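You operate a simulated robot arm through the tools that you are given. There is no shell and no other tool.

Carry out the task below with a simulated robot arm. There is one attempt and no reset: what you move stays moved.

JOB
Pile some things up. At the end: the cream size tab pack from the bare end of the steel table stands on top of the green heat test plate; the orange marker block from the bare end of the steel table is on the steel top beside the duvet; the silver steel castor from the bare end of the steel table is on the steel top beside the duvet, with the brown thread carton (marked "Daweth") from there on top of it and the yellow feed cup on top of that; whatever was shut is shut again. Leave all else as you found it, and nothing knocked over. Set down upright: marker block.

Only the result counts: the job must be done as asked and must still hold three seconds after the hand-in. Knocking over, shifting, dropping, spilling or breaking anything else fails it.

ROBOT AND FRAMES
A 7-joint arm with a two-finger gripper, fixed in place. Base frame: the origin is at the foot of the arm, x ahead of it, y to its left, z up; the work surface is at about z = 780. Units: mm, degrees, N and s.
With the tool pointing down near the work surface it reaches from about 340 to 720 mm from the base axis. Its first joint turns from -66.0 to 66.0 degrees. Payload 2.45 kg.
The TCP is the grasp point between the finger pads, 26 mm short of the fingertips. In the tool frame z runs along the fingers and y along their closing line. The gripper opens to 96 mm. The gripper's body begins 69 mm behind the TCP.
Orientation is that of the tool frame in the base frame, as [roll, pitch, yaw] about the fixed x, y, z axes, in that order (R = Rz(yaw) Ry(pitch) Rx(roll)). With the fingers straight down and closing along the base's y, the tool's x points along the base's -x, its y along +y and its z along -z.

CONTROLS
- The arm moves only by the tool drive_tool. Its argument "plan" is a list of rows, each an object (a shift or turn left out is 0, a gripper value left out holds the last) with "dp": the shift along the tool's x, y, z in mm, a list of three; "angular": the turn, a rotation vector about the tool's x, y, z in degrees, a list of three; "hand": the gripper command, from -1 (shut) to 1 (fully open), values between in proportion. In form: [{"dp": [x, y, z], "angular": [ax, ay, az], "hand": hand}, ...]. A call has 1 to 20 rows; each row is the pose to reach, as a shift and turn from the pose commanded when the call began, along the tool's axes at that moment. Rows are played at 5 a second. More than 50 mm and 8.6 degrees between two rows, or a gripper value outside its range, and nothing of the call is played. A pose out of reach is approached as far as the arm can. The call stops where the force on the tool passes 40 N (or 10 N more than at its start, if that is more) or the arm is blocked; 0.2 s more then pass. The fingers move at their own pace and stop on an object; they squeeze with about 38 N. The grip force told is the motor's: it shows also when the fingers shut on nothing. Time passes only in rows, and 0.2 s behind the last, so rows that repeat a pose let the fingers close. The reply holds the time, the measured pose of the TCP, the force on the tool along the base axes, the opening and the grip force, in the units named above and with some noise, with the torque about the TCP (base axes, N m) and any sound that the robot's microphone picked up.
- Cameras (640 x 400 px; columns grow to the right, rows downward): "scene" is fixed at [150.1, -405, 1390.9]; the picture's right is [0.82, -0.58, 0.00], its down [-0.49, -0.69, -0.53] and it looks along [0.31, 0.43, -0.85] (base axes); focal length 214 px, centre (320, 200). "wrist" rides on the gripper at [82, 3, -98] in the tool frame; the picture's right is [-0.04, 1.00, 0.00], its down [-0.73, -0.03, -0.68] and it looks along [-0.68, -0.03, 0.73] (tool axes); focal length 256 px, centre (320, 200). There is no depth. A picture from a camera that has moved, and an enlarged one, comes with that camera's place and axes in the base frame and with its lens.
- capture(camera): a new picture of that camera. The clock stands still meanwhile.
- zoom(camera, box): a new picture of the part [left, top, right, bottom] of that camera's present view, enlarged. The clock stands still meanwhile.
- close_job(): hands the job in; it is judged then, once.

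Places have to be worked out from the pictures, the camera data and where the tool is seen. Open the gripper and draw the arm clear of the work before you hand the job in, unless the task says otherwise.

The tools are called after ">>>" as name(argument=value, ...) on one line, values as JSON. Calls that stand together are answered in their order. drive_tool: Moves the arm, as the interface text tells. Its arguments: {"type":"object","properties":{"plan":{"type":"array","items":{"type":"object","properties":{"dp":{"type":"array","items":{"type":"number"}},"angular":{"type":"array","items":{"type":"number"}},"hand":{"type":"number"}}}}},"required":["plan"]} The other tools are called the same way: capture (camera) takes a picture; zoom (camera, box) takes an enlarged picture of a part of a camera's view; close_job () hands the job in.

At the start:

```text
time_s: 0.0
tcp_pos: [367.4, 176.1, 1077.6]
tcp_rot: [-180.0, 0.0, 180.0]
wrist_force: [0.4, -0.1, 0.3]
wrist_torque: [0.03, 0.04, -0.01]
grip_width: 96.2
finger_force: 0.1
```

scene: 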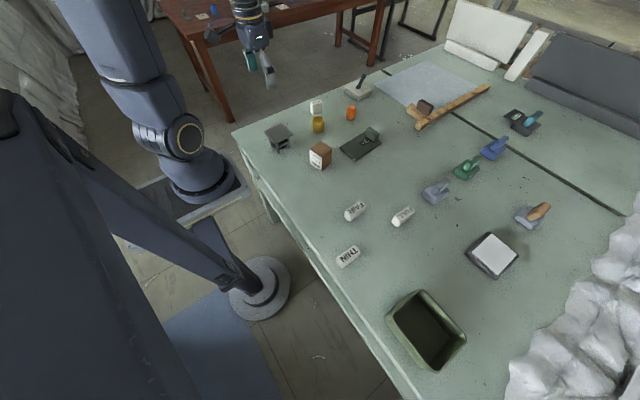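
wrist: 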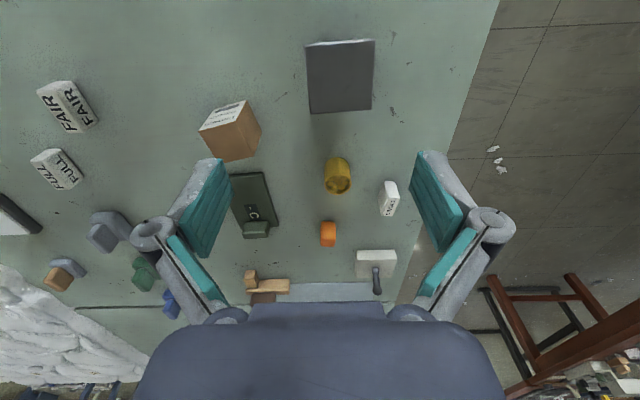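

I'll start by looking at enlarged pictures of the work area to identify all the objects.

>>> zoom(camera="scene", box=[230, 60, 430, 185])

>>> zoom(camera="scene", box=[400, 60, 640, 210])

>>> zoom(camera="scene", box=[320, 180, 640, 380])

>>> zoom(camera="wrist", box=[180, 20, 420, 170])

>>> zoom(camera="wrist", box=[220, 150, 430, 305])

```text
3.20 times, centred on (330, 122) of scene
camera zoom: at [150.1, -405.0, 1390.9], right [0.82, -0.58, 0.0], down [-0.49, -0.69, -0.53], along [0.31, 0.43, -0.85], focal length 686 px, centre (288, 448)
```

zoom: 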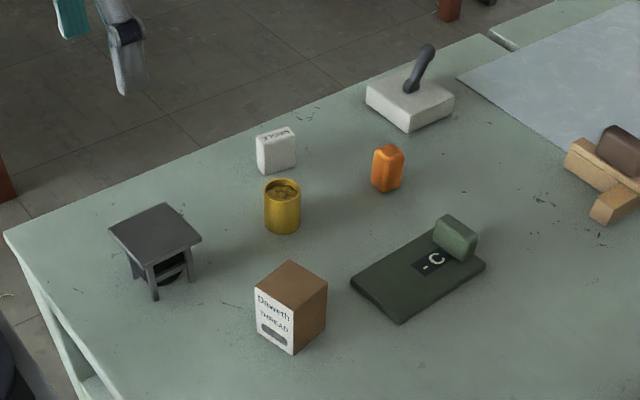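

```text
2.67 times, centred on (520, 135) of scene
camera zoom: at [150.1, -405.0, 1390.9], right [0.82, -0.58, 0.0], down [-0.49, -0.69, -0.53], along [0.31, 0.43, -0.85], focal length 572 px, centre (-213, 373)
```

zoom: 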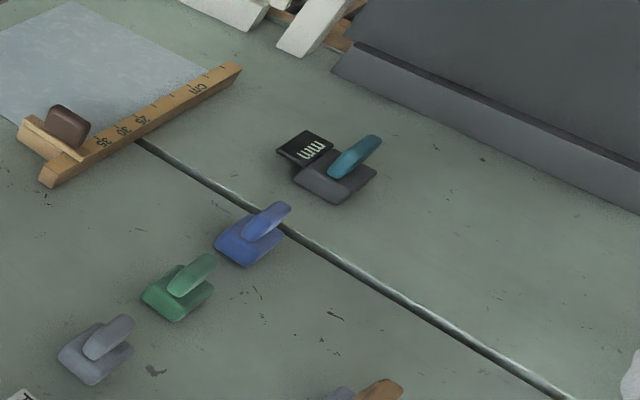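

```text
2.00 times, centred on (480, 280) of scene
camera zoom: at [150.1, -405.0, 1390.9], right [0.82, -0.58, 0.0], down [-0.49, -0.69, -0.53], along [0.31, 0.43, -0.85], focal length 429 px, centre (0, 40)
```

zoom: 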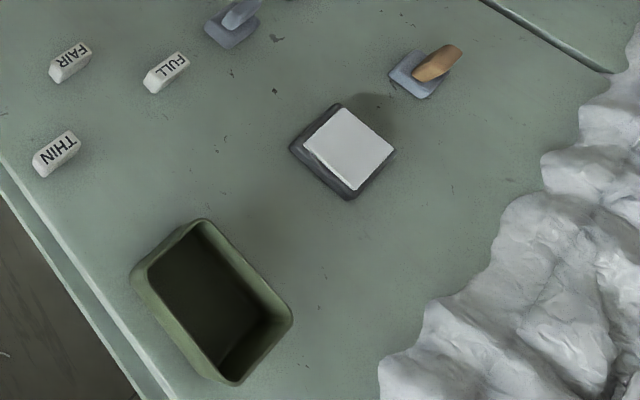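

```text
2.67 times, centred on (300, 95) of wrist
camera zoom: at [285.2, 181.3, 1175.7], right [0.04, 1.0, 0.0], down [0.73, -0.03, 0.68], along [0.68, -0.03, -0.73], focal length 683 px, centre (373, 480)
```

zoom: 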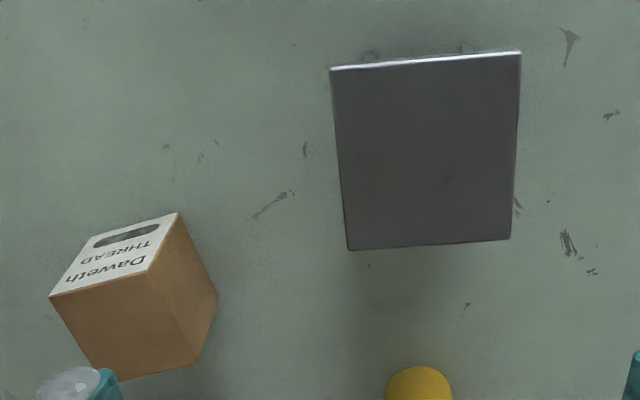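

```text
2.58 times, centred on (325, 228) of wrist
camera zoom: at [285.2, 181.3, 1175.7], right [0.04, 1.0, 0.0], down [0.73, -0.03, 0.68], along [0.68, -0.03, -0.73], focal length 661 px, centre (307, 129)
```

zoom: 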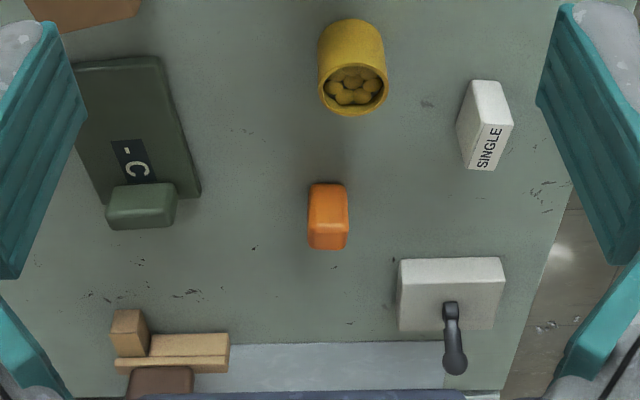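

The picture is clear: castor near (394, 201), carton near (471, 35), cup near (572, 201), tab pack near (635, 304), marker near (736, 179), and heat plate near (663, 25). I'll move above the castor for a closer look.

>>> drive_tool(plan=[{"dp": [-9, 8, 35], "hand": 1}, {"dp": [-18, 16, 70], "hand": 1}, {"dp": [-26, 25, 105], "hand": 1}, {"dp": [-26, 25, 105], "hand": 1}])

>>> capture(camera="wrist")

>>> capture(camera="scene")

```text
time_s: 1.0
tcp_pos: [394.6, 201.7, 971.0]
tcp_rot: [180.0, -0.1, -179.9]
wrist_force: [-0.5, 0.5, 0.0]
wrist_torque: [0.01, -0.02, 0.03]
grip_width: 95.7
finger_force: 0.0
```

```text
taken
camera wrist: at [312.3, 206.8, 1070.6], right [0.04, 1.0, 0.0], down [0.73, -0.03, 0.68], along [0.68, -0.03, -0.73], focal length 256 px, centre (320, 200)
```

wrist: 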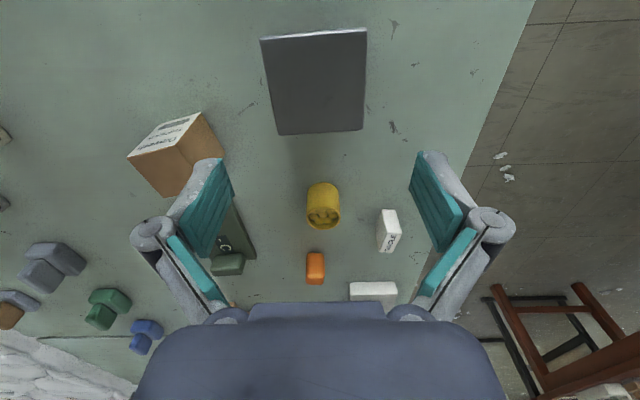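

```text
taken
```

scene: 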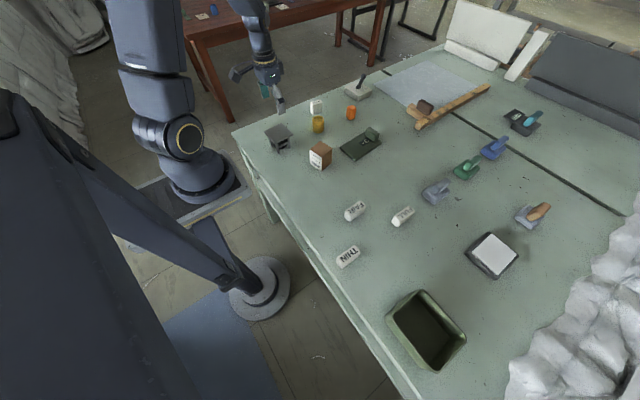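

The castor is nearly centred below the gripper at about 84 mm wide. I'll enlarge the castor in both views to measure its corners and height more precisely.

>>> zoom(camera="wrist", box=[240, 10, 400, 110])

>>> zoom(camera="wrist", box=[240, 60, 400, 160])

>>> zoom(camera="scene", box=[250, 110, 330, 160])

>>> zoom(camera="scene", box=[300, 130, 400, 192])

>>> zoom(camera="scene", box=[300, 80, 400, 142])

```text
4.00 times, centred on (320, 60) of wrist
camera zoom: at [312.3, 206.8, 1070.6], right [0.04, 1.0, 0.0], down [0.73, -0.03, 0.68], along [0.68, -0.03, -0.73], focal length 1024 px, centre (320, 760)
```

zoom: 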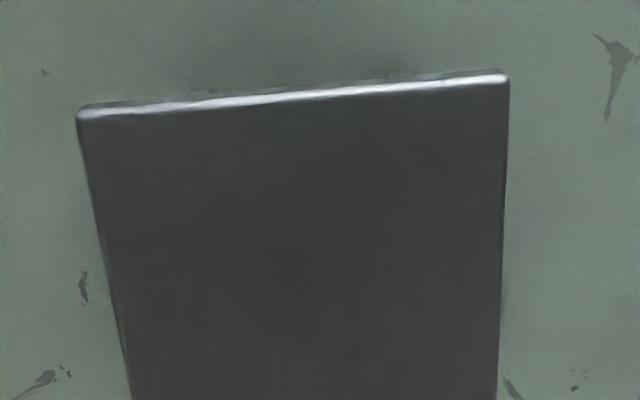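

```text
4.00 times, centred on (320, 110) of wrist
camera zoom: at [312.3, 206.8, 1070.6], right [0.04, 1.0, 0.0], down [0.73, -0.03, 0.68], along [0.68, -0.03, -0.73], focal length 1024 px, centre (320, 560)
```

zoom: 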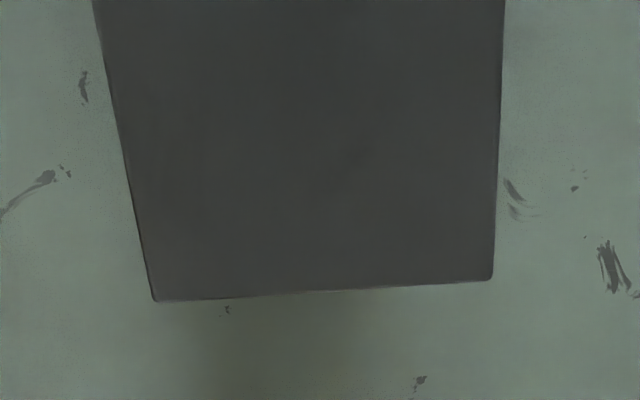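

```text
8.00 times, centred on (290, 135) of scene
camera zoom: at [150.1, -405.0, 1390.9], right [0.82, -0.58, 0.0], down [-0.49, -0.69, -0.53], along [0.31, 0.43, -0.85], focal length 1716 px, centre (560, 720)
```

zoom: 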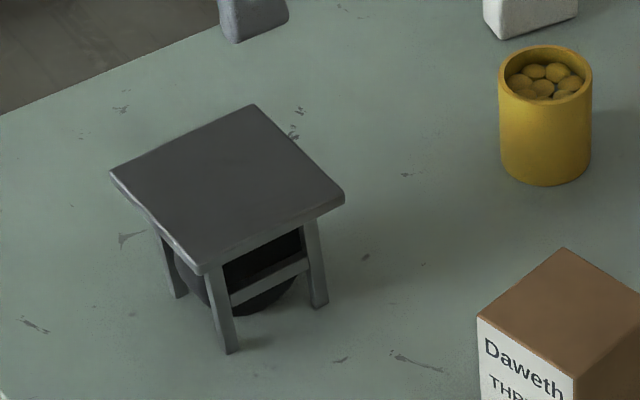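

```text
6.40 times, centred on (350, 161) of scene
camera zoom: at [150.1, -405.0, 1390.9], right [0.82, -0.58, 0.0], down [-0.49, -0.69, -0.53], along [0.31, 0.43, -0.85], focal length 1373 px, centre (128, 450)
```

zoom: 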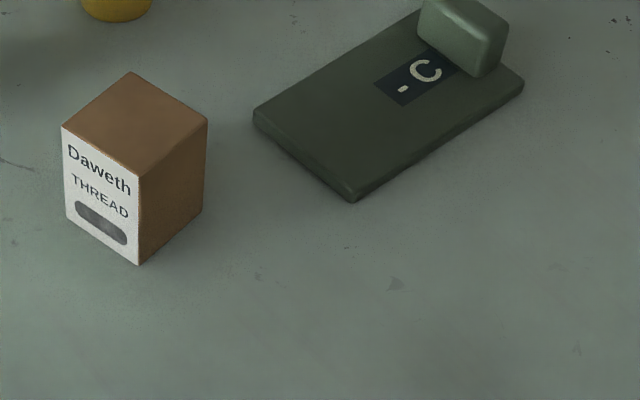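

```text
6.40 times, centred on (350, 111) of scene
camera zoom: at [150.1, -405.0, 1390.9], right [0.82, -0.58, 0.0], down [-0.49, -0.69, -0.53], along [0.31, 0.43, -0.85], focal length 1373 px, centre (128, 770)
```

zoom: 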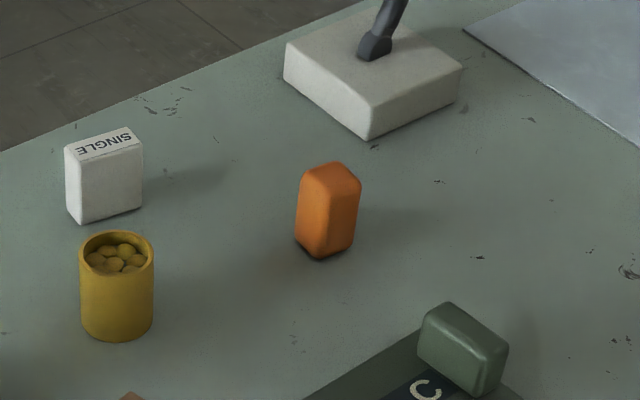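

The castor top is about 81 mm square, its centre near (392, 200.6), top at z≈845, turned about 1.6°. I'll align and descend until the fingertips are just above the plate, then check the clearances.

>>> drive_tool(plan=[{"dp": [2, -0.5, 30], "angular": [0, 0, -1.6], "hand": 1}, {"dp": [2, -0.5, 60], "angular": [0, 0, -1.6], "hand": 1}, {"dp": [2, -0.5, 86], "angular": [0, 0, -1.6], "hand": 1}, {"dp": [2, -0.5, 86], "angular": [0, 0, -1.6], "hand": 1}])

>>> capture(camera="wrist")

>>> zoom(camera="scene", box=[250, 95, 330, 145])

```text
time_s: 2.0
tcp_pos: [390.6, 203.5, 886.3]
tcp_rot: [179.9, 0.0, -178.3]
wrist_force: [-0.5, 0.2, 0.4]
wrist_torque: [-0.03, 0.02, -0.03]
grip_width: 96.1
finger_force: 0.0
```

```text
taken
camera wrist: at [308.3, 204.6, 985.3], right [0.01, 1.0, 0.0], down [0.73, -0.01, 0.68], along [0.68, -0.01, -0.73], focal length 256 px, centre (320, 200)
```

wrist: 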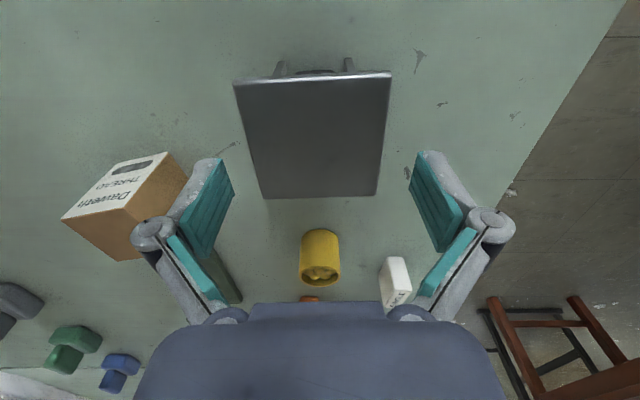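

```text
8.00 times, centred on (290, 120) of scene
camera zoom: at [150.1, -405.0, 1390.9], right [0.82, -0.58, 0.0], down [-0.49, -0.69, -0.53], along [0.31, 0.43, -0.85], focal length 1716 px, centre (560, 840)
```

zoom: 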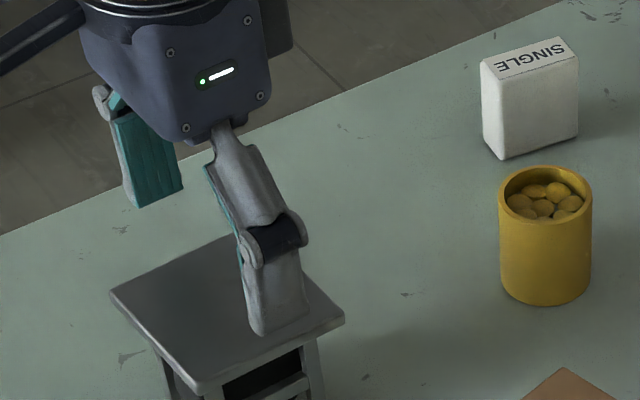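

The plate centre lies about 3 mm to the −y side of the TCP and 2.5 mm forward. I'll correct that, go down around the plate, and close.

>>> drive_tool(plan=[{"dp": [-2.5, -3.2, 0], "hand": 1}, {"dp": [-2.5, -3.2, 15], "hand": 1}, {"dp": [-2.5, -3.2, 30], "hand": 1}, {"dp": [-2.5, -3.2, 45], "hand": 1}, {"dp": [-2.5, -3.2, 45], "hand": 1}])

>>> capture(camera="wrist")

>>> zoom(camera="scene", box=[250, 95, 330, 145])

```text
time_s: 3.2
tcp_pos: [394.1, 198.6, 843.2]
tcp_rot: [180.0, 0.0, -178.3]
wrist_force: [0.4, 0.6, -0.2]
wrist_torque: [0.0, -0.02, 0.02]
grip_width: 96.0
finger_force: 0.1
```

```text
taken
camera wrist: at [311.5, 200.7, 941.6], right [0.01, 1.0, 0.0], down [0.73, -0.01, 0.68], along [0.68, -0.01, -0.73], focal length 256 px, centre (320, 200)
```

wrist: 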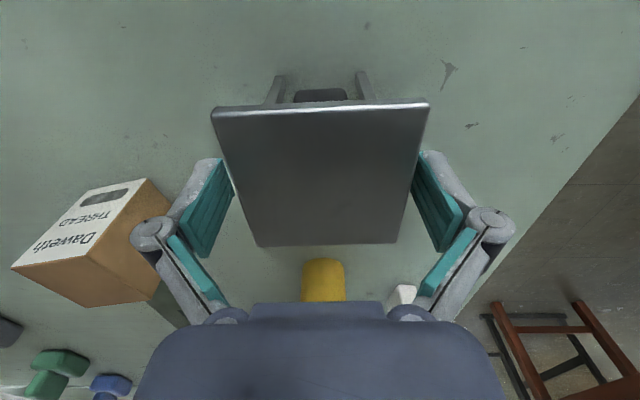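

```text
8.00 times, centred on (290, 120) of scene
camera zoom: at [150.1, -405.0, 1390.9], right [0.82, -0.58, 0.0], down [-0.49, -0.69, -0.53], along [0.31, 0.43, -0.85], focal length 1716 px, centre (560, 840)
```

zoom: 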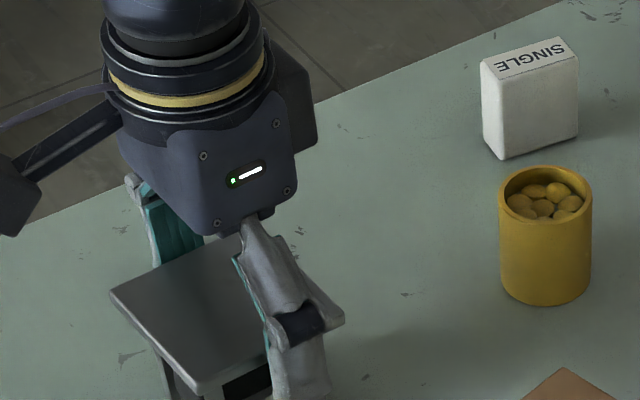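

The fingers straddle the plate evenly. Close the gripper.

>>> drive_tool(plan=[{"dp": [0, 0, 2], "hand": 1}, {"dp": [0, 0, 2], "hand": -1}, {"dp": [0, 0, 2], "hand": -1}, {"dp": [0, 0, 2], "hand": -1}, {"dp": [0, 0, 2], "hand": -1}, {"dp": [0, 0, 2], "hand": -1}])

>>> capture(camera="wrist")

```text
time_s: 4.6
tcp_pos: [394.5, 198.9, 841.3]
tcp_rot: [-180.0, 0.2, -178.3]
wrist_force: [0.7, 4.3, 7.7]
wrist_torque: [0.17, -0.03, 0.0]
grip_width: 78.3
finger_force: 37.6
```

```text
taken
camera wrist: at [312.5, 200.9, 939.5], right [0.01, 1.0, 0.0], down [0.73, -0.01, 0.68], along [0.68, -0.01, -0.73], focal length 256 px, centre (320, 200)
```

wrist: 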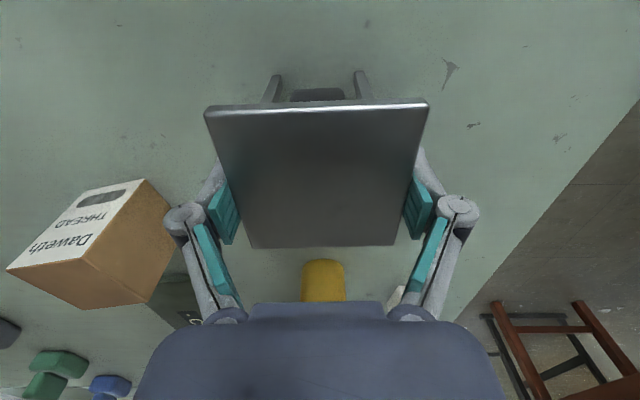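

The grip holds at 78 mm with full force. Lift 30 mm straight up and check the weight.

>>> drive_tool(plan=[{"dp": [0, 0, -8], "hand": -1}, {"dp": [0, 0, -20], "hand": -1}, {"dp": [0, 0, -30], "hand": -1}, {"dp": [0, 0, -30], "hand": -1}])

>>> capture(camera="wrist")

>>> zoom(camera="scene", box=[240, 80, 340, 142])

```text
time_s: 5.6
tcp_pos: [394.2, 198.2, 869.2]
tcp_rot: [-180.0, 0.1, -178.3]
wrist_force: [-0.8, -0.1, -3.3]
wrist_torque: [0.0, -0.01, 0.01]
grip_width: 78.6
finger_force: 37.9
```

```text
taken
camera wrist: at [312.0, 200.3, 966.8], right [0.01, 1.0, 0.0], down [0.73, -0.01, 0.68], along [0.68, -0.01, -0.73], focal length 256 px, centre (320, 200)
```

wrist: 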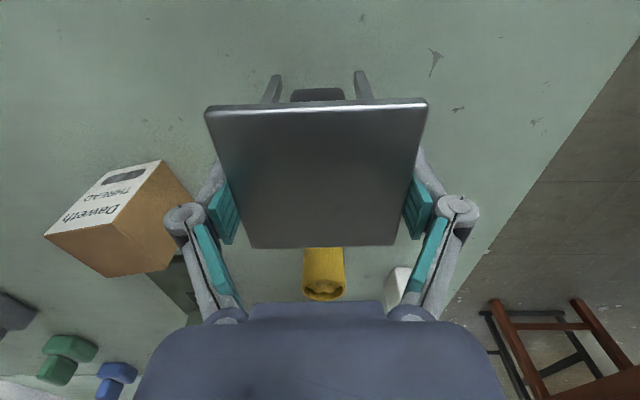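

```text
6.40 times, centred on (290, 111) of scene
camera zoom: at [150.2, -405.0, 1390.9], right [0.82, -0.58, 0.0], down [-0.49, -0.69, -0.53], along [0.31, 0.43, -0.85], focal length 1373 px, centre (512, 770)
```

zoom: 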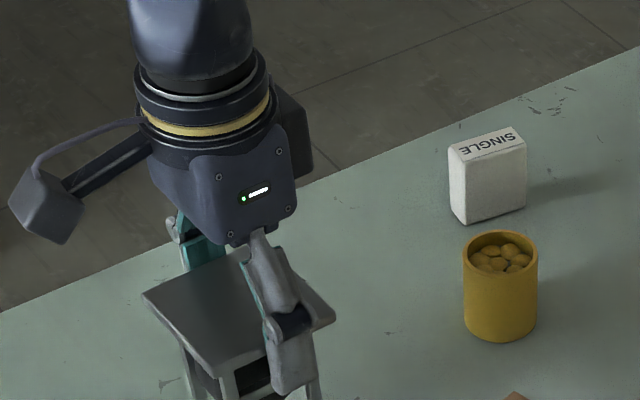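

The castor is lifted cleanly (about 3.3 N). Now I'll raise it and carry it toward the open region on the right side near the duvet, at a safe height.

>>> drive_tool(plan=[{"dp": [0, 0, -40]}, {"dp": [0, 0, -80]}, {"dp": [0, 0, -115]}, {"dp": [-1.6, -38, -115]}, {"dp": [-3.2, -76, -115]}, {"dp": [-4.8, -114, -115]}, {"dp": [-6.4, -152, -115]}, {"dp": [-8, -190, -115]}, {"dp": [-9.6, -228, -115]}, {"dp": [-11.2, -266, -115]}, {"dp": [-12.8, -304, -115]}, {"dp": [-14.4, -342, -115]}, {"dp": [-16, -380, -115]}, {"dp": [-17.6, -418, -115]}, {"dp": [-19.2, -456, -115]}, {"dp": [-20.8, -494, -115]}, {"dp": [-22.4, -532, -115]}, {"dp": [-24, -570, -115]}, {"dp": [-24, -570, -115]}])

>>> capture(camera="wrist")

>>> capture(camera="scene")

```text
time_s: 9.6
tcp_pos: [435.4, -372.3, 984.8]
tcp_rot: [179.9, 0.0, -178.2]
wrist_force: [0.6, -0.1, -3.5]
wrist_torque: [-0.03, -0.02, -0.02]
grip_width: 78.1
finger_force: 38.0
```

```text
taken
camera wrist: at [352.3, -370.5, 1082.4], right [0.01, 1.0, 0.0], down [0.73, -0.01, 0.68], along [0.68, -0.01, -0.73], focal length 256 px, centre (320, 200)
```

wrist: 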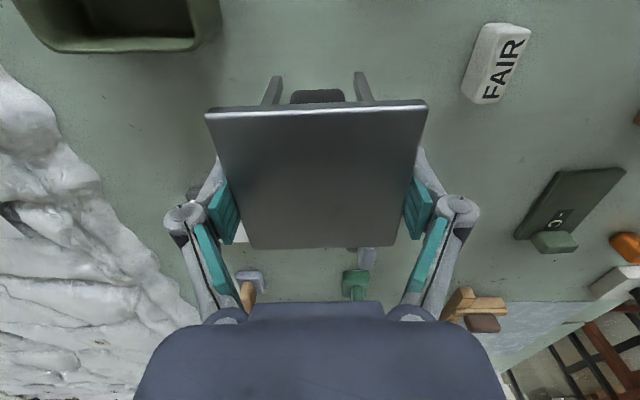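

```text
taken
```

scene: 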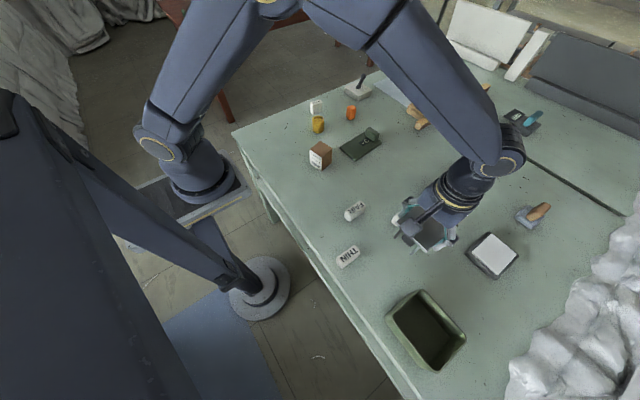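

The region between the bin, scale and duvet is clear around (480, −480). I'll move the castor there at height first, then lower most of the way.

>>> drive_tool(plan=[{"dp": [-14, -36, 0]}, {"dp": [-28, -73, 0]}, {"dp": [-41.4, -109, 0]}, {"dp": [-41.4, -109, 30]}, {"dp": [-41.4, -109, 60]}, {"dp": [-41.4, -109, 90]}, {"dp": [-41.4, -109, 110]}, {"dp": [-41.4, -109, 125]}, {"dp": [-41.4, -109, 125]}])

>>> capture(camera="wrist")

>>> zoom(camera="scene", box=[380, 180, 540, 280])

```text
time_s: 11.6
tcp_pos: [477.6, -478.9, 860.0]
tcp_rot: [180.0, 0.0, -178.3]
wrist_force: [-0.3, -0.6, -4.1]
wrist_torque: [0.02, -0.03, -0.01]
grip_width: 78.5
finger_force: 37.9
```

```text
taken
camera wrist: at [396.5, -477.8, 958.6], right [0.01, 1.0, 0.0], down [0.73, -0.01, 0.68], along [0.68, -0.01, -0.73], focal length 256 px, centre (320, 200)
```

wrist: 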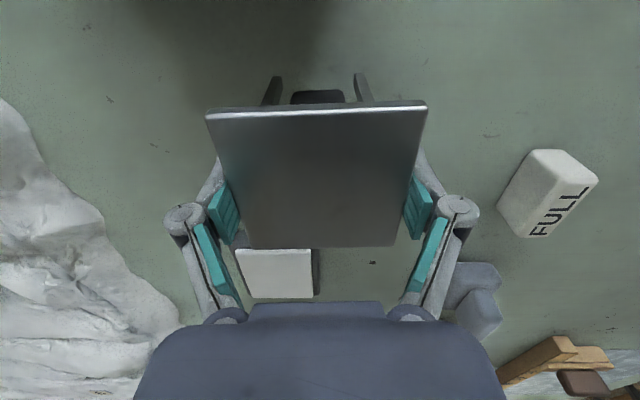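

```text
4.00 times, centred on (460, 230) of scene
camera zoom: at [150.2, -405.1, 1390.9], right [0.82, -0.58, 0.0], down [-0.49, -0.69, -0.53], along [0.31, 0.43, -0.85], focal length 858 px, centre (-240, 80)
```

zoom: 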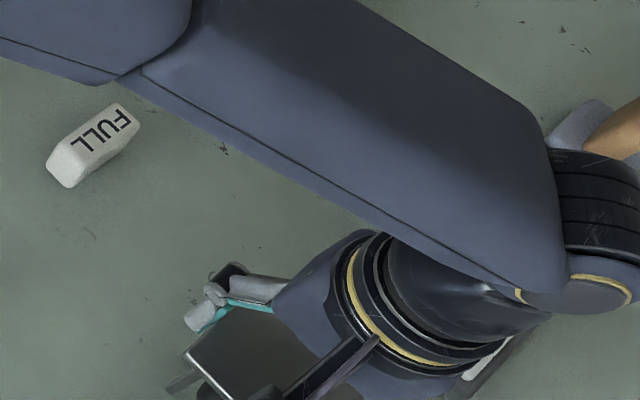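

The spot below is bare steel. Lower the last ~20 mm gently.

>>> drive_tool(plan=[{"dp": [0, 0, 8]}, {"dp": [0, 0, 14]}, {"dp": [0, 0, 18]}, {"dp": [0, 0, 19.5]}, {"dp": [0, 0, 19.5]}])

```text
time_s: 12.8
tcp_pos: [479.4, -478.3, 842.6]
tcp_rot: [-179.9, 0.0, -178.3]
wrist_force: [-0.2, 1.1, 4.7]
wrist_torque: [0.35, -0.14, 0.12]
grip_width: 78.4
finger_force: 38.3
```

Contact is felt (force now upward). Open the gripper and rise straight up.

>>> drive_tool(plan=[{"dp": [0, 0, 0], "hand": 1}, {"dp": [0, 0, 0], "hand": 1}, {"dp": [0, 0, 0], "hand": 1}, {"dp": [0, 0, -15], "hand": 1}, {"dp": [0, 0, -40], "hand": 1}, {"dp": [0, 0, -80], "hand": 1}, {"dp": [0, 0, -120], "hand": 1}, {"dp": [0, 0, -150], "hand": 1}])

>>> capture(camera="wrist")

>>> capture(camera="scene")

```text
time_s: 14.6
tcp_pos: [480.1, -480.0, 990.7]
tcp_rot: [-180.0, -0.1, -178.4]
wrist_force: [-0.4, -0.6, 0.9]
wrist_torque: [0.01, -0.02, -0.01]
grip_width: 96.0
finger_force: 0.1
```

```text
taken
camera wrist: at [398.2, -478.7, 1088.7], right [0.01, 1.0, 0.0], down [0.73, -0.01, 0.68], along [0.68, -0.01, -0.73], focal length 256 px, centre (320, 200)
```

wrist: 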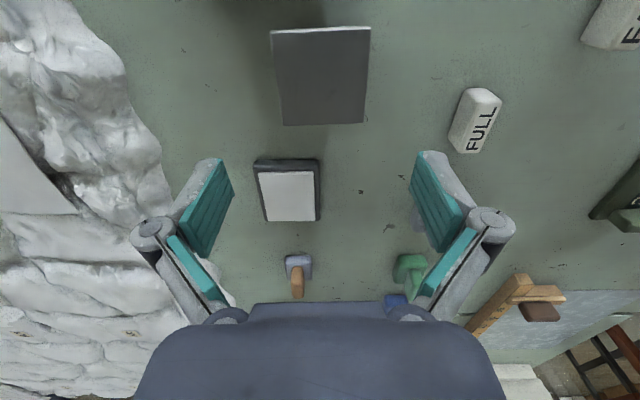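

```text
taken
```

scene: 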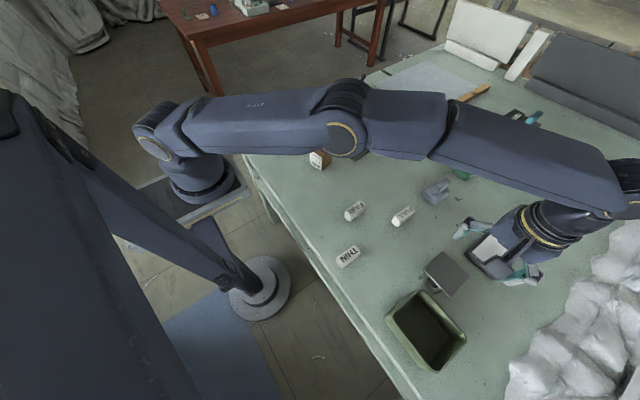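

The castor stands at about (478, −479). Next is the carton, which I judge at (473, 38), turned about 12° with its top at z≈852. I'll fly there with the gripper turned to match.

>>> drive_tool(plan=[{"dp": [-0.5, 37, 0]}, {"dp": [-1, 74, 0]}, {"dp": [-1.5, 111, 0]}, {"dp": [-2, 148, 0]}, {"dp": [-2.5, 185, 0]}, {"dp": [-3, 222, 0]}, {"dp": [-3.5, 259, 0]}, {"dp": [-4, 296, 0]}, {"dp": [-4.5, 333, 0]}, {"dp": [-5, 370, 0], "angular": [0, 0, -3]}, {"dp": [-5.5, 407, 0], "angular": [0, 0, -6]}, {"dp": [-6, 444, 0], "angular": [0, 0, -9]}, {"dp": [-7, 481, 0], "angular": [0, 0, -10.8]}, {"dp": [-7.5, 518, 0], "angular": [0, 0, -10.8]}, {"dp": [-7.5, 518, 0], "angular": [0, 0, -10.8]}])

>>> capture(camera="wrist")

>>> capture(camera="scene")

```text
time_s: 17.8
tcp_pos: [468.5, 39.1, 986.8]
tcp_rot: [180.0, 0.1, -167.6]
wrist_force: [-0.2, 0.1, -0.1]
wrist_torque: [-0.03, 0.02, 0.03]
grip_width: 96.1
finger_force: 0.0
```

```text
taken
camera wrist: at [386.8, 27.2, 1084.4], right [-0.18, 0.98, 0.0], down [0.72, 0.13, 0.68], along [0.67, 0.12, -0.73], focal length 256 px, centre (320, 200)
```

wrist: 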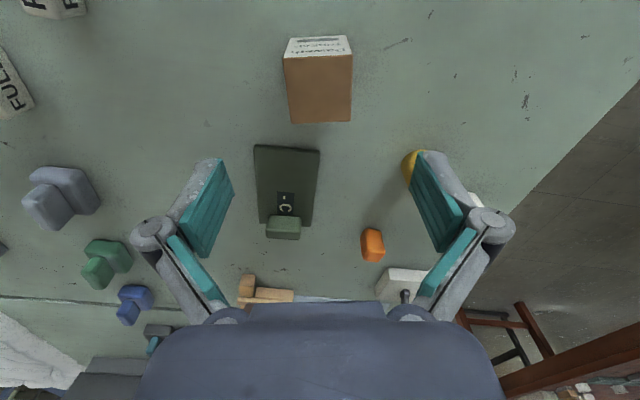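

```text
taken
```

scene: 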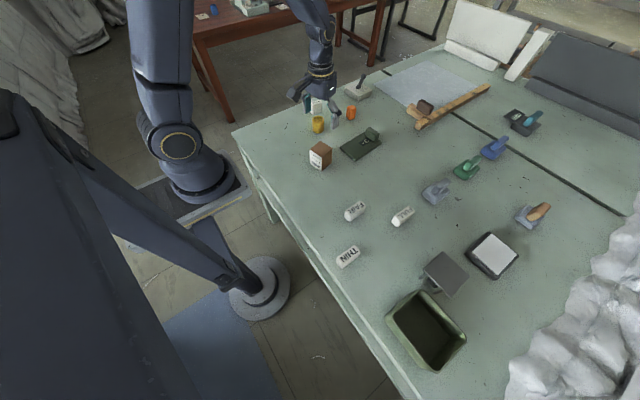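

The carton sits about 3 mm forward and 2 mm right of the TCP with good alignment (57×59 mm). I'll descend around it to grasp height ~z 825, keeping the fingertips well above its base.

>>> drive_tool(plan=[{"dp": [-3, -2, 35], "hand": 1}, {"dp": [-3, -2, 70], "hand": 1}, {"dp": [-3, -2, 105], "hand": 1}, {"dp": [-3, -2, 130], "hand": 1}, {"dp": [-3, -2, 150], "hand": 1}, {"dp": [-3, -2, 161], "hand": 1}, {"dp": [-3, -2, 161], "hand": 1}])

>>> capture(camera="wrist")

>>> zoom(camera="scene", box=[270, 115, 370, 177])

```text
time_s: 19.4
tcp_pos: [475.5, 38.0, 828.6]
tcp_rot: [-179.9, 0.2, -167.5]
wrist_force: [0.0, 0.4, -0.4]
wrist_torque: [0.01, 0.04, 0.07]
grip_width: 96.0
finger_force: 0.0
```

```text
taken
camera wrist: at [394.9, 24.7, 926.6], right [-0.18, 0.98, 0.0], down [0.72, 0.13, 0.68], along [0.67, 0.12, -0.73], focal length 256 px, centre (320, 200)
```

wrist: 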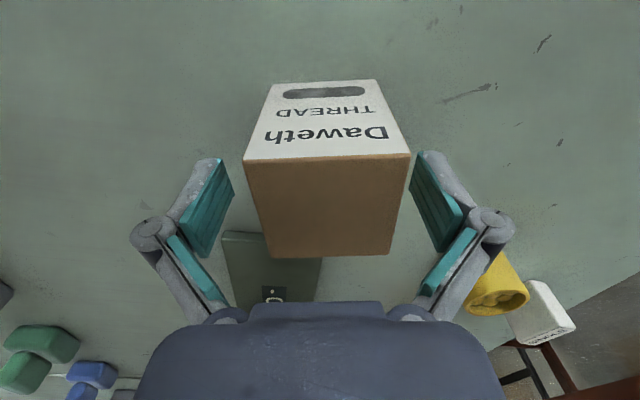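

```text
6.40 times, centred on (320, 146) of scene
camera zoom: at [150.1, -405.0, 1390.9], right [0.82, -0.58, 0.0], down [-0.49, -0.69, -0.53], along [0.31, 0.43, -0.85], focal length 1373 px, centre (320, 546)
```

zoom: 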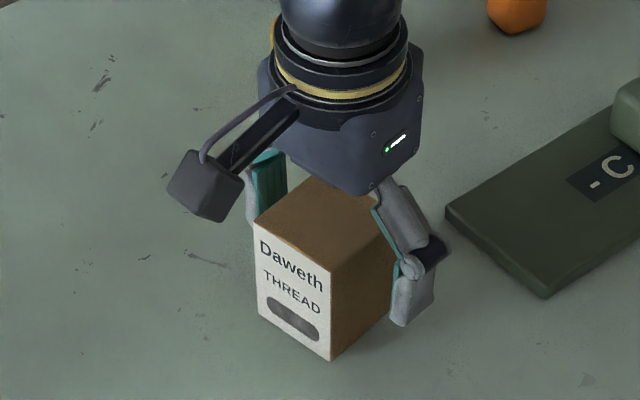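

The TCP is about 3 mm off on both axes; I'll correct that, lower 3 mm, and close on the carton.

>>> drive_tool(plan=[{"dp": [3, 3, 3], "hand": 1}, {"dp": [3, 3, 3], "hand": 1}, {"dp": [3, 3, 3], "hand": -1}, {"dp": [3, 3, 3], "hand": -1}, {"dp": [3, 3, 3], "hand": -1}, {"dp": [3, 3, 3], "hand": -1}, {"dp": [3, 3, 3], "hand": -1}])

>>> capture(camera="wrist")

```text
time_s: 21.0
tcp_pos: [471.5, 39.3, 825.8]
tcp_rot: [180.0, 0.1, -167.6]
wrist_force: [-0.4, 1.2, 2.1]
wrist_torque: [0.0, 0.04, 0.02]
grip_width: 57.5
finger_force: 38.1
```

```text
taken
camera wrist: at [390.8, 26.4, 924.1], right [-0.18, 0.98, 0.0], down [0.72, 0.13, 0.68], along [0.67, 0.12, -0.73], focal length 256 px, centre (320, 200)
```

wrist: 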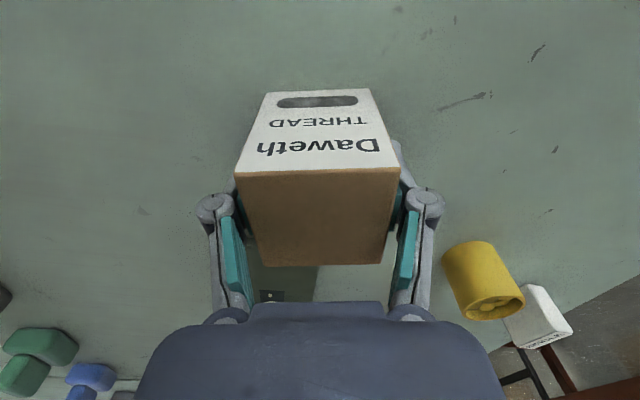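

The carton is gripped at 57.5 mm. I'll lift it, carry it to above the castor and turn it to line up with the castor top.

>>> drive_tool(plan=[{"dp": [0, 0, -20]}, {"dp": [0, 0, -60]}, {"dp": [0, 0, -100]}, {"dp": [0, 0, -140]}, {"dp": [7.5, -36.3, -160], "angular": [0, 0, 2]}, {"dp": [15, -72.5, -160], "angular": [0, 0, 4]}, {"dp": [22.5, -108.8, -160], "angular": [0, 0, 6]}, {"dp": [30, -145, -160], "angular": [0, 0, 8]}, {"dp": [37.5, -181.3, -160], "angular": [0, 0, 10]}, {"dp": [45, -217.6, -160], "angular": [0, 0, 10.8]}, {"dp": [52.5, -253.8, -160], "angular": [0, 0, 10.8]}, {"dp": [60, -290, -160], "angular": [0, 0, 10.8]}, {"dp": [67.5, -326.3, -160], "angular": [0, 0, 10.8]}, {"dp": [75, -362.6, -160], "angular": [0, 0, 10.8]}, {"dp": [82.5, -398.8, -160], "angular": [0, 0, 10.8]}, {"dp": [90, -435, -160], "angular": [0, 0, 10.8]}, {"dp": [97.5, -471.4, -160], "angular": [0, 0, 10.8]}, {"dp": [104.9, -507.6, -160], "angular": [0, 0, 10.8]}, {"dp": [104.9, -507.6, -160], "angular": [0, 0, 10.8]}])

>>> capture(camera="wrist")

>>> capture(camera="scene")

```text
time_s: 25.0
tcp_pos: [477.2, -479.8, 986.4]
tcp_rot: [179.9, 0.0, -178.3]
wrist_force: [0.3, 0.1, -2.1]
wrist_torque: [0.01, -0.01, -0.02]
grip_width: 57.4
finger_force: 38.1
```

```text
taken
camera wrist: at [394.4, -477.4, 1084.0], right [0.01, 1.0, 0.0], down [0.73, -0.01, 0.68], along [0.68, -0.01, -0.73], focal length 256 px, centre (320, 200)
```

wrist: 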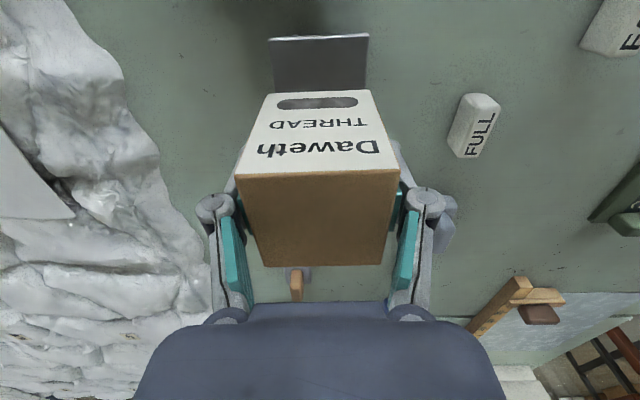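

```text
taken
```

scene: 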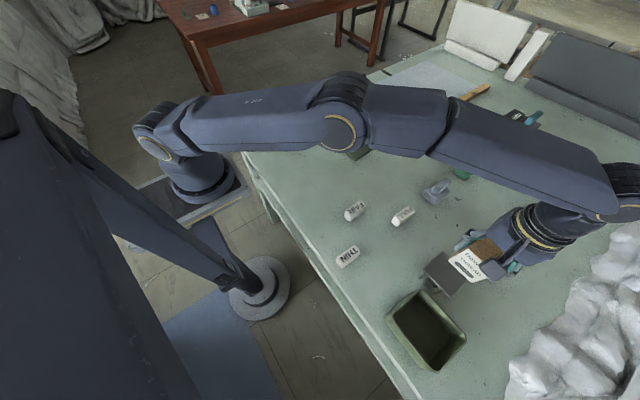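

The carton centre is over the castor centre within about 1–2 mm. Lowering to about 10 mm above contact, then checking again.

>>> drive_tool(plan=[{"dp": [0.5, 1, 25]}, {"dp": [0.5, 1, 50]}, {"dp": [0.5, 1, 70]}, {"dp": [0.5, 1, 82]}, {"dp": [0.5, 1, 82]}])

>>> capture(camera="wrist")

>>> zoom(camera="scene", box=[410, 220, 530, 295])

```text
time_s: 26.2
tcp_pos: [477.0, -476.4, 904.1]
tcp_rot: [-180.0, 0.0, -178.3]
wrist_force: [-0.4, 0.4, -0.9]
wrist_torque: [-0.01, 0.01, 0.04]
grip_width: 57.5
finger_force: 38.1
```

```text
taken
camera wrist: at [394.6, -475.0, 1001.4], right [0.01, 1.0, 0.0], down [0.73, -0.01, 0.68], along [0.68, -0.01, -0.73], focal length 256 px, centre (320, 200)
```

wrist: 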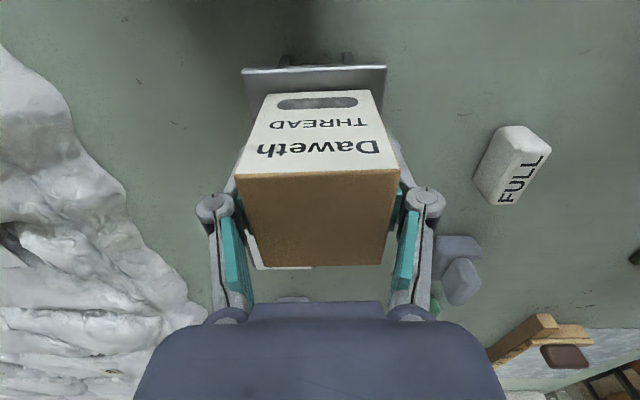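

```text
5.33 times, centred on (470, 258) of scene
camera zoom: at [150.1, -405.0, 1390.9], right [0.82, -0.58, 0.0], down [-0.49, -0.69, -0.53], along [0.31, 0.43, -0.85], focal length 1144 px, centre (-480, -107)
```

zoom: 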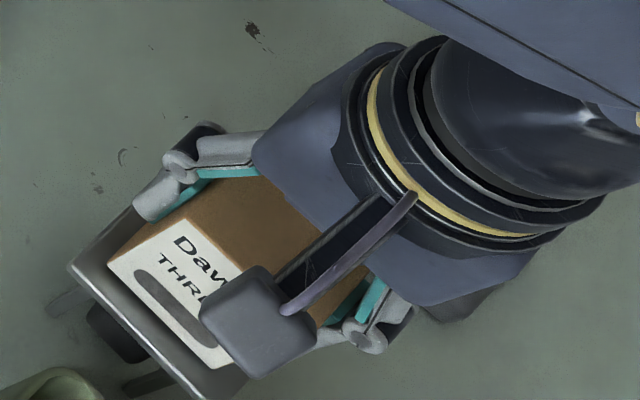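

Nearly over centre; a 2 mm correction, then lower slowly to contact.

>>> drive_tool(plan=[{"dp": [1.5, -2.3, 0]}, {"dp": [1.5, -2.3, 5]}, {"dp": [1.5, -2.3, 9]}, {"dp": [1.5, -2.3, 11]}, {"dp": [1.5, -2.3, 11]}])

>>> zoom(camera="wrist", box=[220, 40, 420, 165])

```text
time_s: 27.4
tcp_pos: [476.4, -481.4, 897.4]
tcp_rot: [-179.6, 0.3, -178.4]
wrist_force: [-2.5, 1.1, 35.0]
wrist_torque: [0.04, 0.09, -0.02]
grip_width: 57.2
finger_force: 38.0
```

```text
3.20 times, centred on (320, 102) of wrist
camera zoom: at [394.1, -478.0, 995.4], right [0.01, 1.0, -0.01], down [0.73, 0.0, 0.68], along [0.68, -0.01, -0.73], focal length 819 px, centre (320, 512)
```

zoom: 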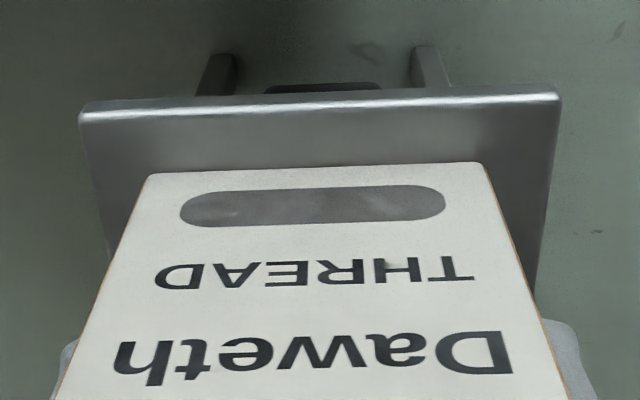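

It is in contact, with 35 N pressing — a bit firm. I'll back off ~4 mm to near-zero force before releasing.

>>> drive_tool(plan=[{"dp": [0, 0, -2]}, {"dp": [0, 0, -4]}, {"dp": [0, 0, -4]}])

```text
time_s: 28.2
tcp_pos: [476.3, -478.9, 897.8]
tcp_rot: [-180.0, 0.1, -178.4]
wrist_force: [3.4, -6.1, 15.5]
wrist_torque: [-0.81, -0.58, -0.05]
grip_width: 57.5
finger_force: 37.6
```

>>> drive_tool(plan=[{"dp": [0, 0, -1]}, {"dp": [0, 0, -2]}, {"dp": [0, 0, -2]}])

>>> zoom(camera="wrist", box=[220, 40, 420, 165])

```text
time_s: 29.0
tcp_pos: [475.8, -478.7, 898.3]
tcp_rot: [179.8, -0.2, -178.4]
wrist_force: [-0.5, -1.2, 4.3]
wrist_torque: [-0.19, -0.11, -0.06]
grip_width: 57.3
finger_force: 37.3
```

```text
3.20 times, centred on (320, 102) of wrist
camera zoom: at [394.0, -476.2, 996.5], right [0.01, 1.0, 0.0], down [0.74, -0.01, 0.68], along [0.68, 0.0, -0.74], focal length 819 px, centre (320, 512)
```

zoom: 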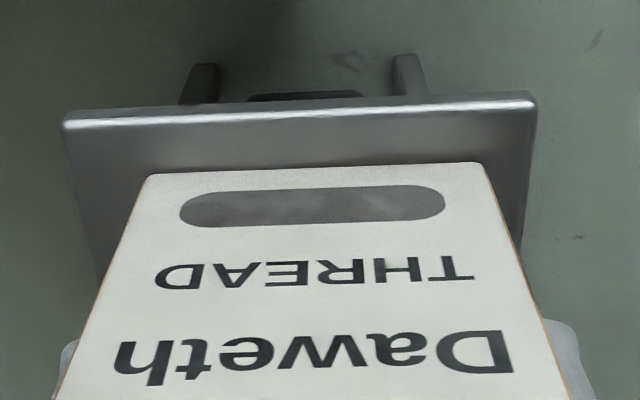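

The carton rests on the castor within 2–3 mm of centre with light load. Release and rise straight up.

>>> drive_tool(plan=[{"dp": [0, 0, 0], "hand": 0.2}, {"dp": [0, 0, 0], "hand": 0.6}, {"dp": [0, 0, 0], "hand": 1}, {"dp": [0, 0, 0], "hand": 1}, {"dp": [0, 0, -20], "hand": 1}, {"dp": [0, 0, -50], "hand": 1}, {"dp": [0, 0, -90], "hand": 1}, {"dp": [0, 0, -125], "hand": 1}, {"dp": [0, 0, -125], "hand": 1}])

>>> capture(camera="wrist")

>>> zoom(camera="scene", box=[380, 210, 540, 310])

```text
time_s: 31.0
tcp_pos: [476.4, -478.5, 1027.7]
tcp_rot: [179.9, 0.0, -178.5]
wrist_force: [0.6, 0.2, 0.0]
wrist_torque: [-0.02, 0.0, 0.05]
grip_width: 96.1
finger_force: 0.1
```

```text
taken
camera wrist: at [394.1, -476.3, 1125.9], right [0.01, 1.0, 0.0], down [0.73, -0.01, 0.68], along [0.68, -0.01, -0.73], focal length 256 px, centre (320, 200)
```

wrist: 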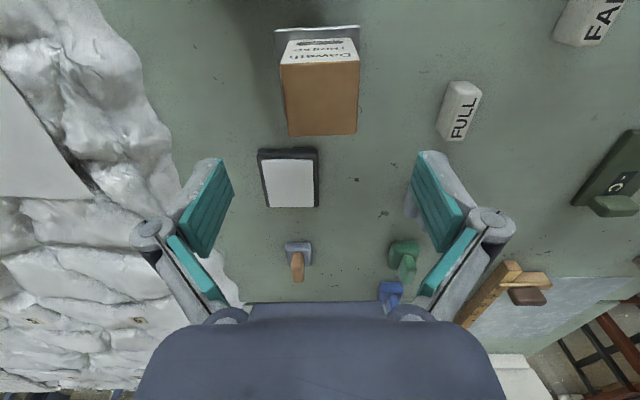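

```text
4.00 times, centred on (460, 260) of scene
camera zoom: at [150.1, -405.0, 1390.9], right [0.82, -0.58, 0.0], down [-0.49, -0.69, -0.53], along [0.31, 0.43, -0.85], focal length 858 px, centre (-240, -40)
```

zoom: 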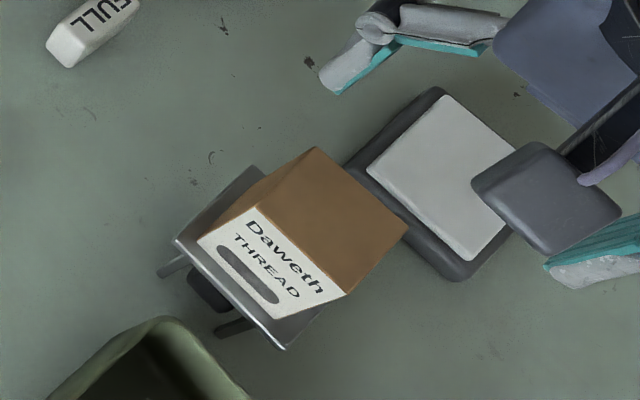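

The castor+carton stack stands well; carton top is centred near (476.5, −476.5). Next is the yellow cup near (571, 196); I'll fly there at height and look.

>>> drive_tool(plan=[{"dp": [-6.7, 39.5, 0]}, {"dp": [-13.3, 79, 0]}, {"dp": [-20, 118.5, 0]}, {"dp": [-26.7, 158, 0]}, {"dp": [-33.4, 197.5, 0]}, {"dp": [-40, 237, 0]}, {"dp": [-46.7, 276.5, 0]}, {"dp": [-53.4, 316, 0]}, {"dp": [-60, 355.5, 0]}, {"dp": [-66.7, 395, 0]}, {"dp": [-73.4, 434.5, 0]}, {"dp": [-80, 474, 0]}, {"dp": [-86.7, 513.5, 0]}, {"dp": [-93.4, 553, 10]}, {"dp": [-100, 592.5, 20]}, {"dp": [-106.7, 632, 30]}, {"dp": [-113.4, 671.6, 40]}, {"dp": [-113.4, 671.6, 50]}, {"dp": [-113.4, 671.6, 50]}])

>>> capture(camera="wrist")

>>> zoom(camera="scene", box=[380, 210, 540, 310])

```text
time_s: 35.0
tcp_pos: [572.3, 195.0, 974.6]
tcp_rot: [-180.0, 0.0, -178.3]
wrist_force: [0.6, 0.5, -0.4]
wrist_torque: [-0.04, 0.04, 0.0]
grip_width: 96.0
finger_force: 0.1
```

```text
taken
camera wrist: at [489.3, 197.5, 1072.6], right [0.01, 1.0, 0.0], down [0.73, -0.01, 0.68], along [0.68, -0.01, -0.73], focal length 256 px, centre (320, 200)
```

wrist: 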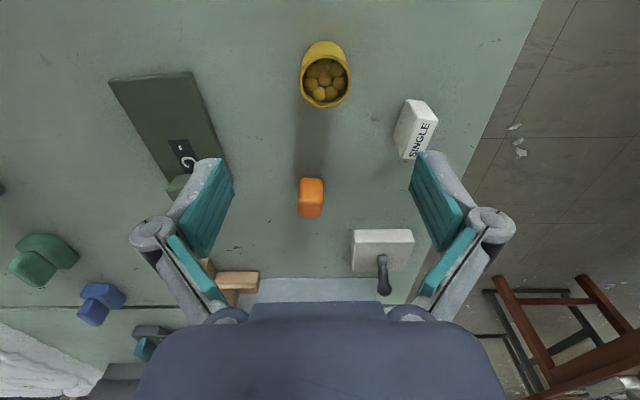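

```text
4.00 times, centred on (460, 260) of scene
camera zoom: at [150.1, -405.0, 1390.9], right [0.82, -0.58, 0.0], down [-0.49, -0.69, -0.53], along [0.31, 0.43, -0.85], focal length 858 px, centre (-240, -40)
```

zoom: 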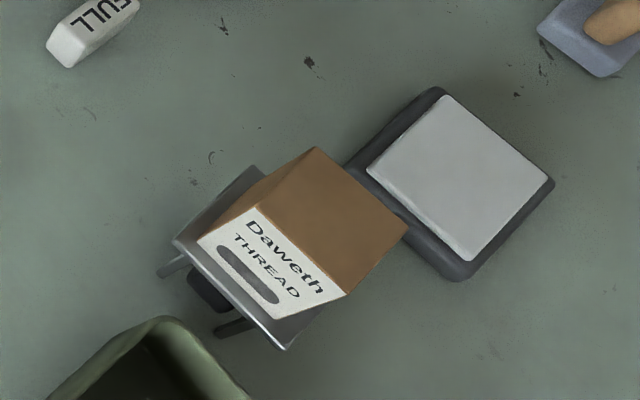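

The cup rim centre appears about 4 mm to +y of the TCP. I'll shift and descend part way to measure again.

>>> drive_tool(plan=[{"dp": [0, 3.5, 30]}, {"dp": [0, 3.5, 60]}, {"dp": [0, 3.5, 90]}, {"dp": [0, 3.5, 105]}, {"dp": [0, 3.5, 105]}])

>>> capture(camera="wrist")

>>> zoom(camera="scene", box=[270, 85, 370, 147])

```text
time_s: 36.2
tcp_pos: [571.6, 197.8, 870.2]
tcp_rot: [180.0, -0.1, -178.4]
wrist_force: [-0.6, 0.0, 0.0]
wrist_torque: [0.02, -0.01, -0.02]
grip_width: 95.9
finger_force: 0.2
```

```text
taken
camera wrist: at [488.3, 200.0, 968.8], right [0.01, 1.0, 0.0], down [0.73, -0.01, 0.68], along [0.68, -0.01, -0.73], focal length 256 px, centre (320, 200)
```

wrist: 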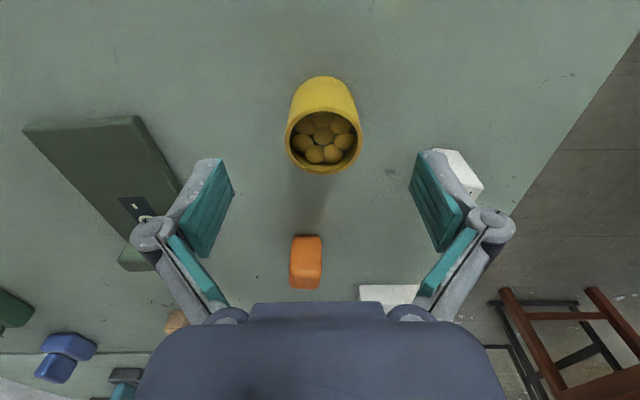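

```text
6.40 times, centred on (320, 116) of scene
camera zoom: at [150.1, -405.0, 1390.9], right [0.82, -0.58, 0.0], down [-0.49, -0.69, -0.53], along [0.31, 0.43, -0.85], focal length 1373 px, centre (320, 738)
```

zoom: 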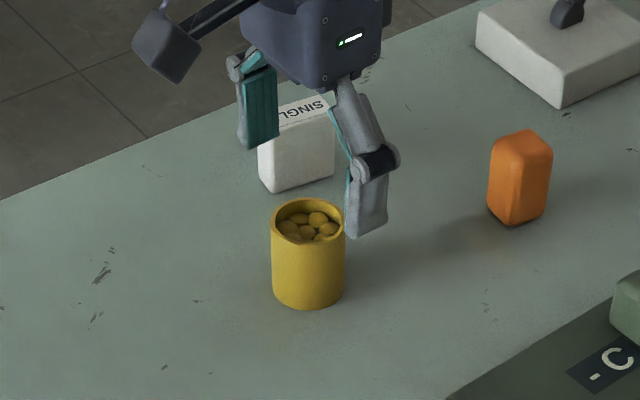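

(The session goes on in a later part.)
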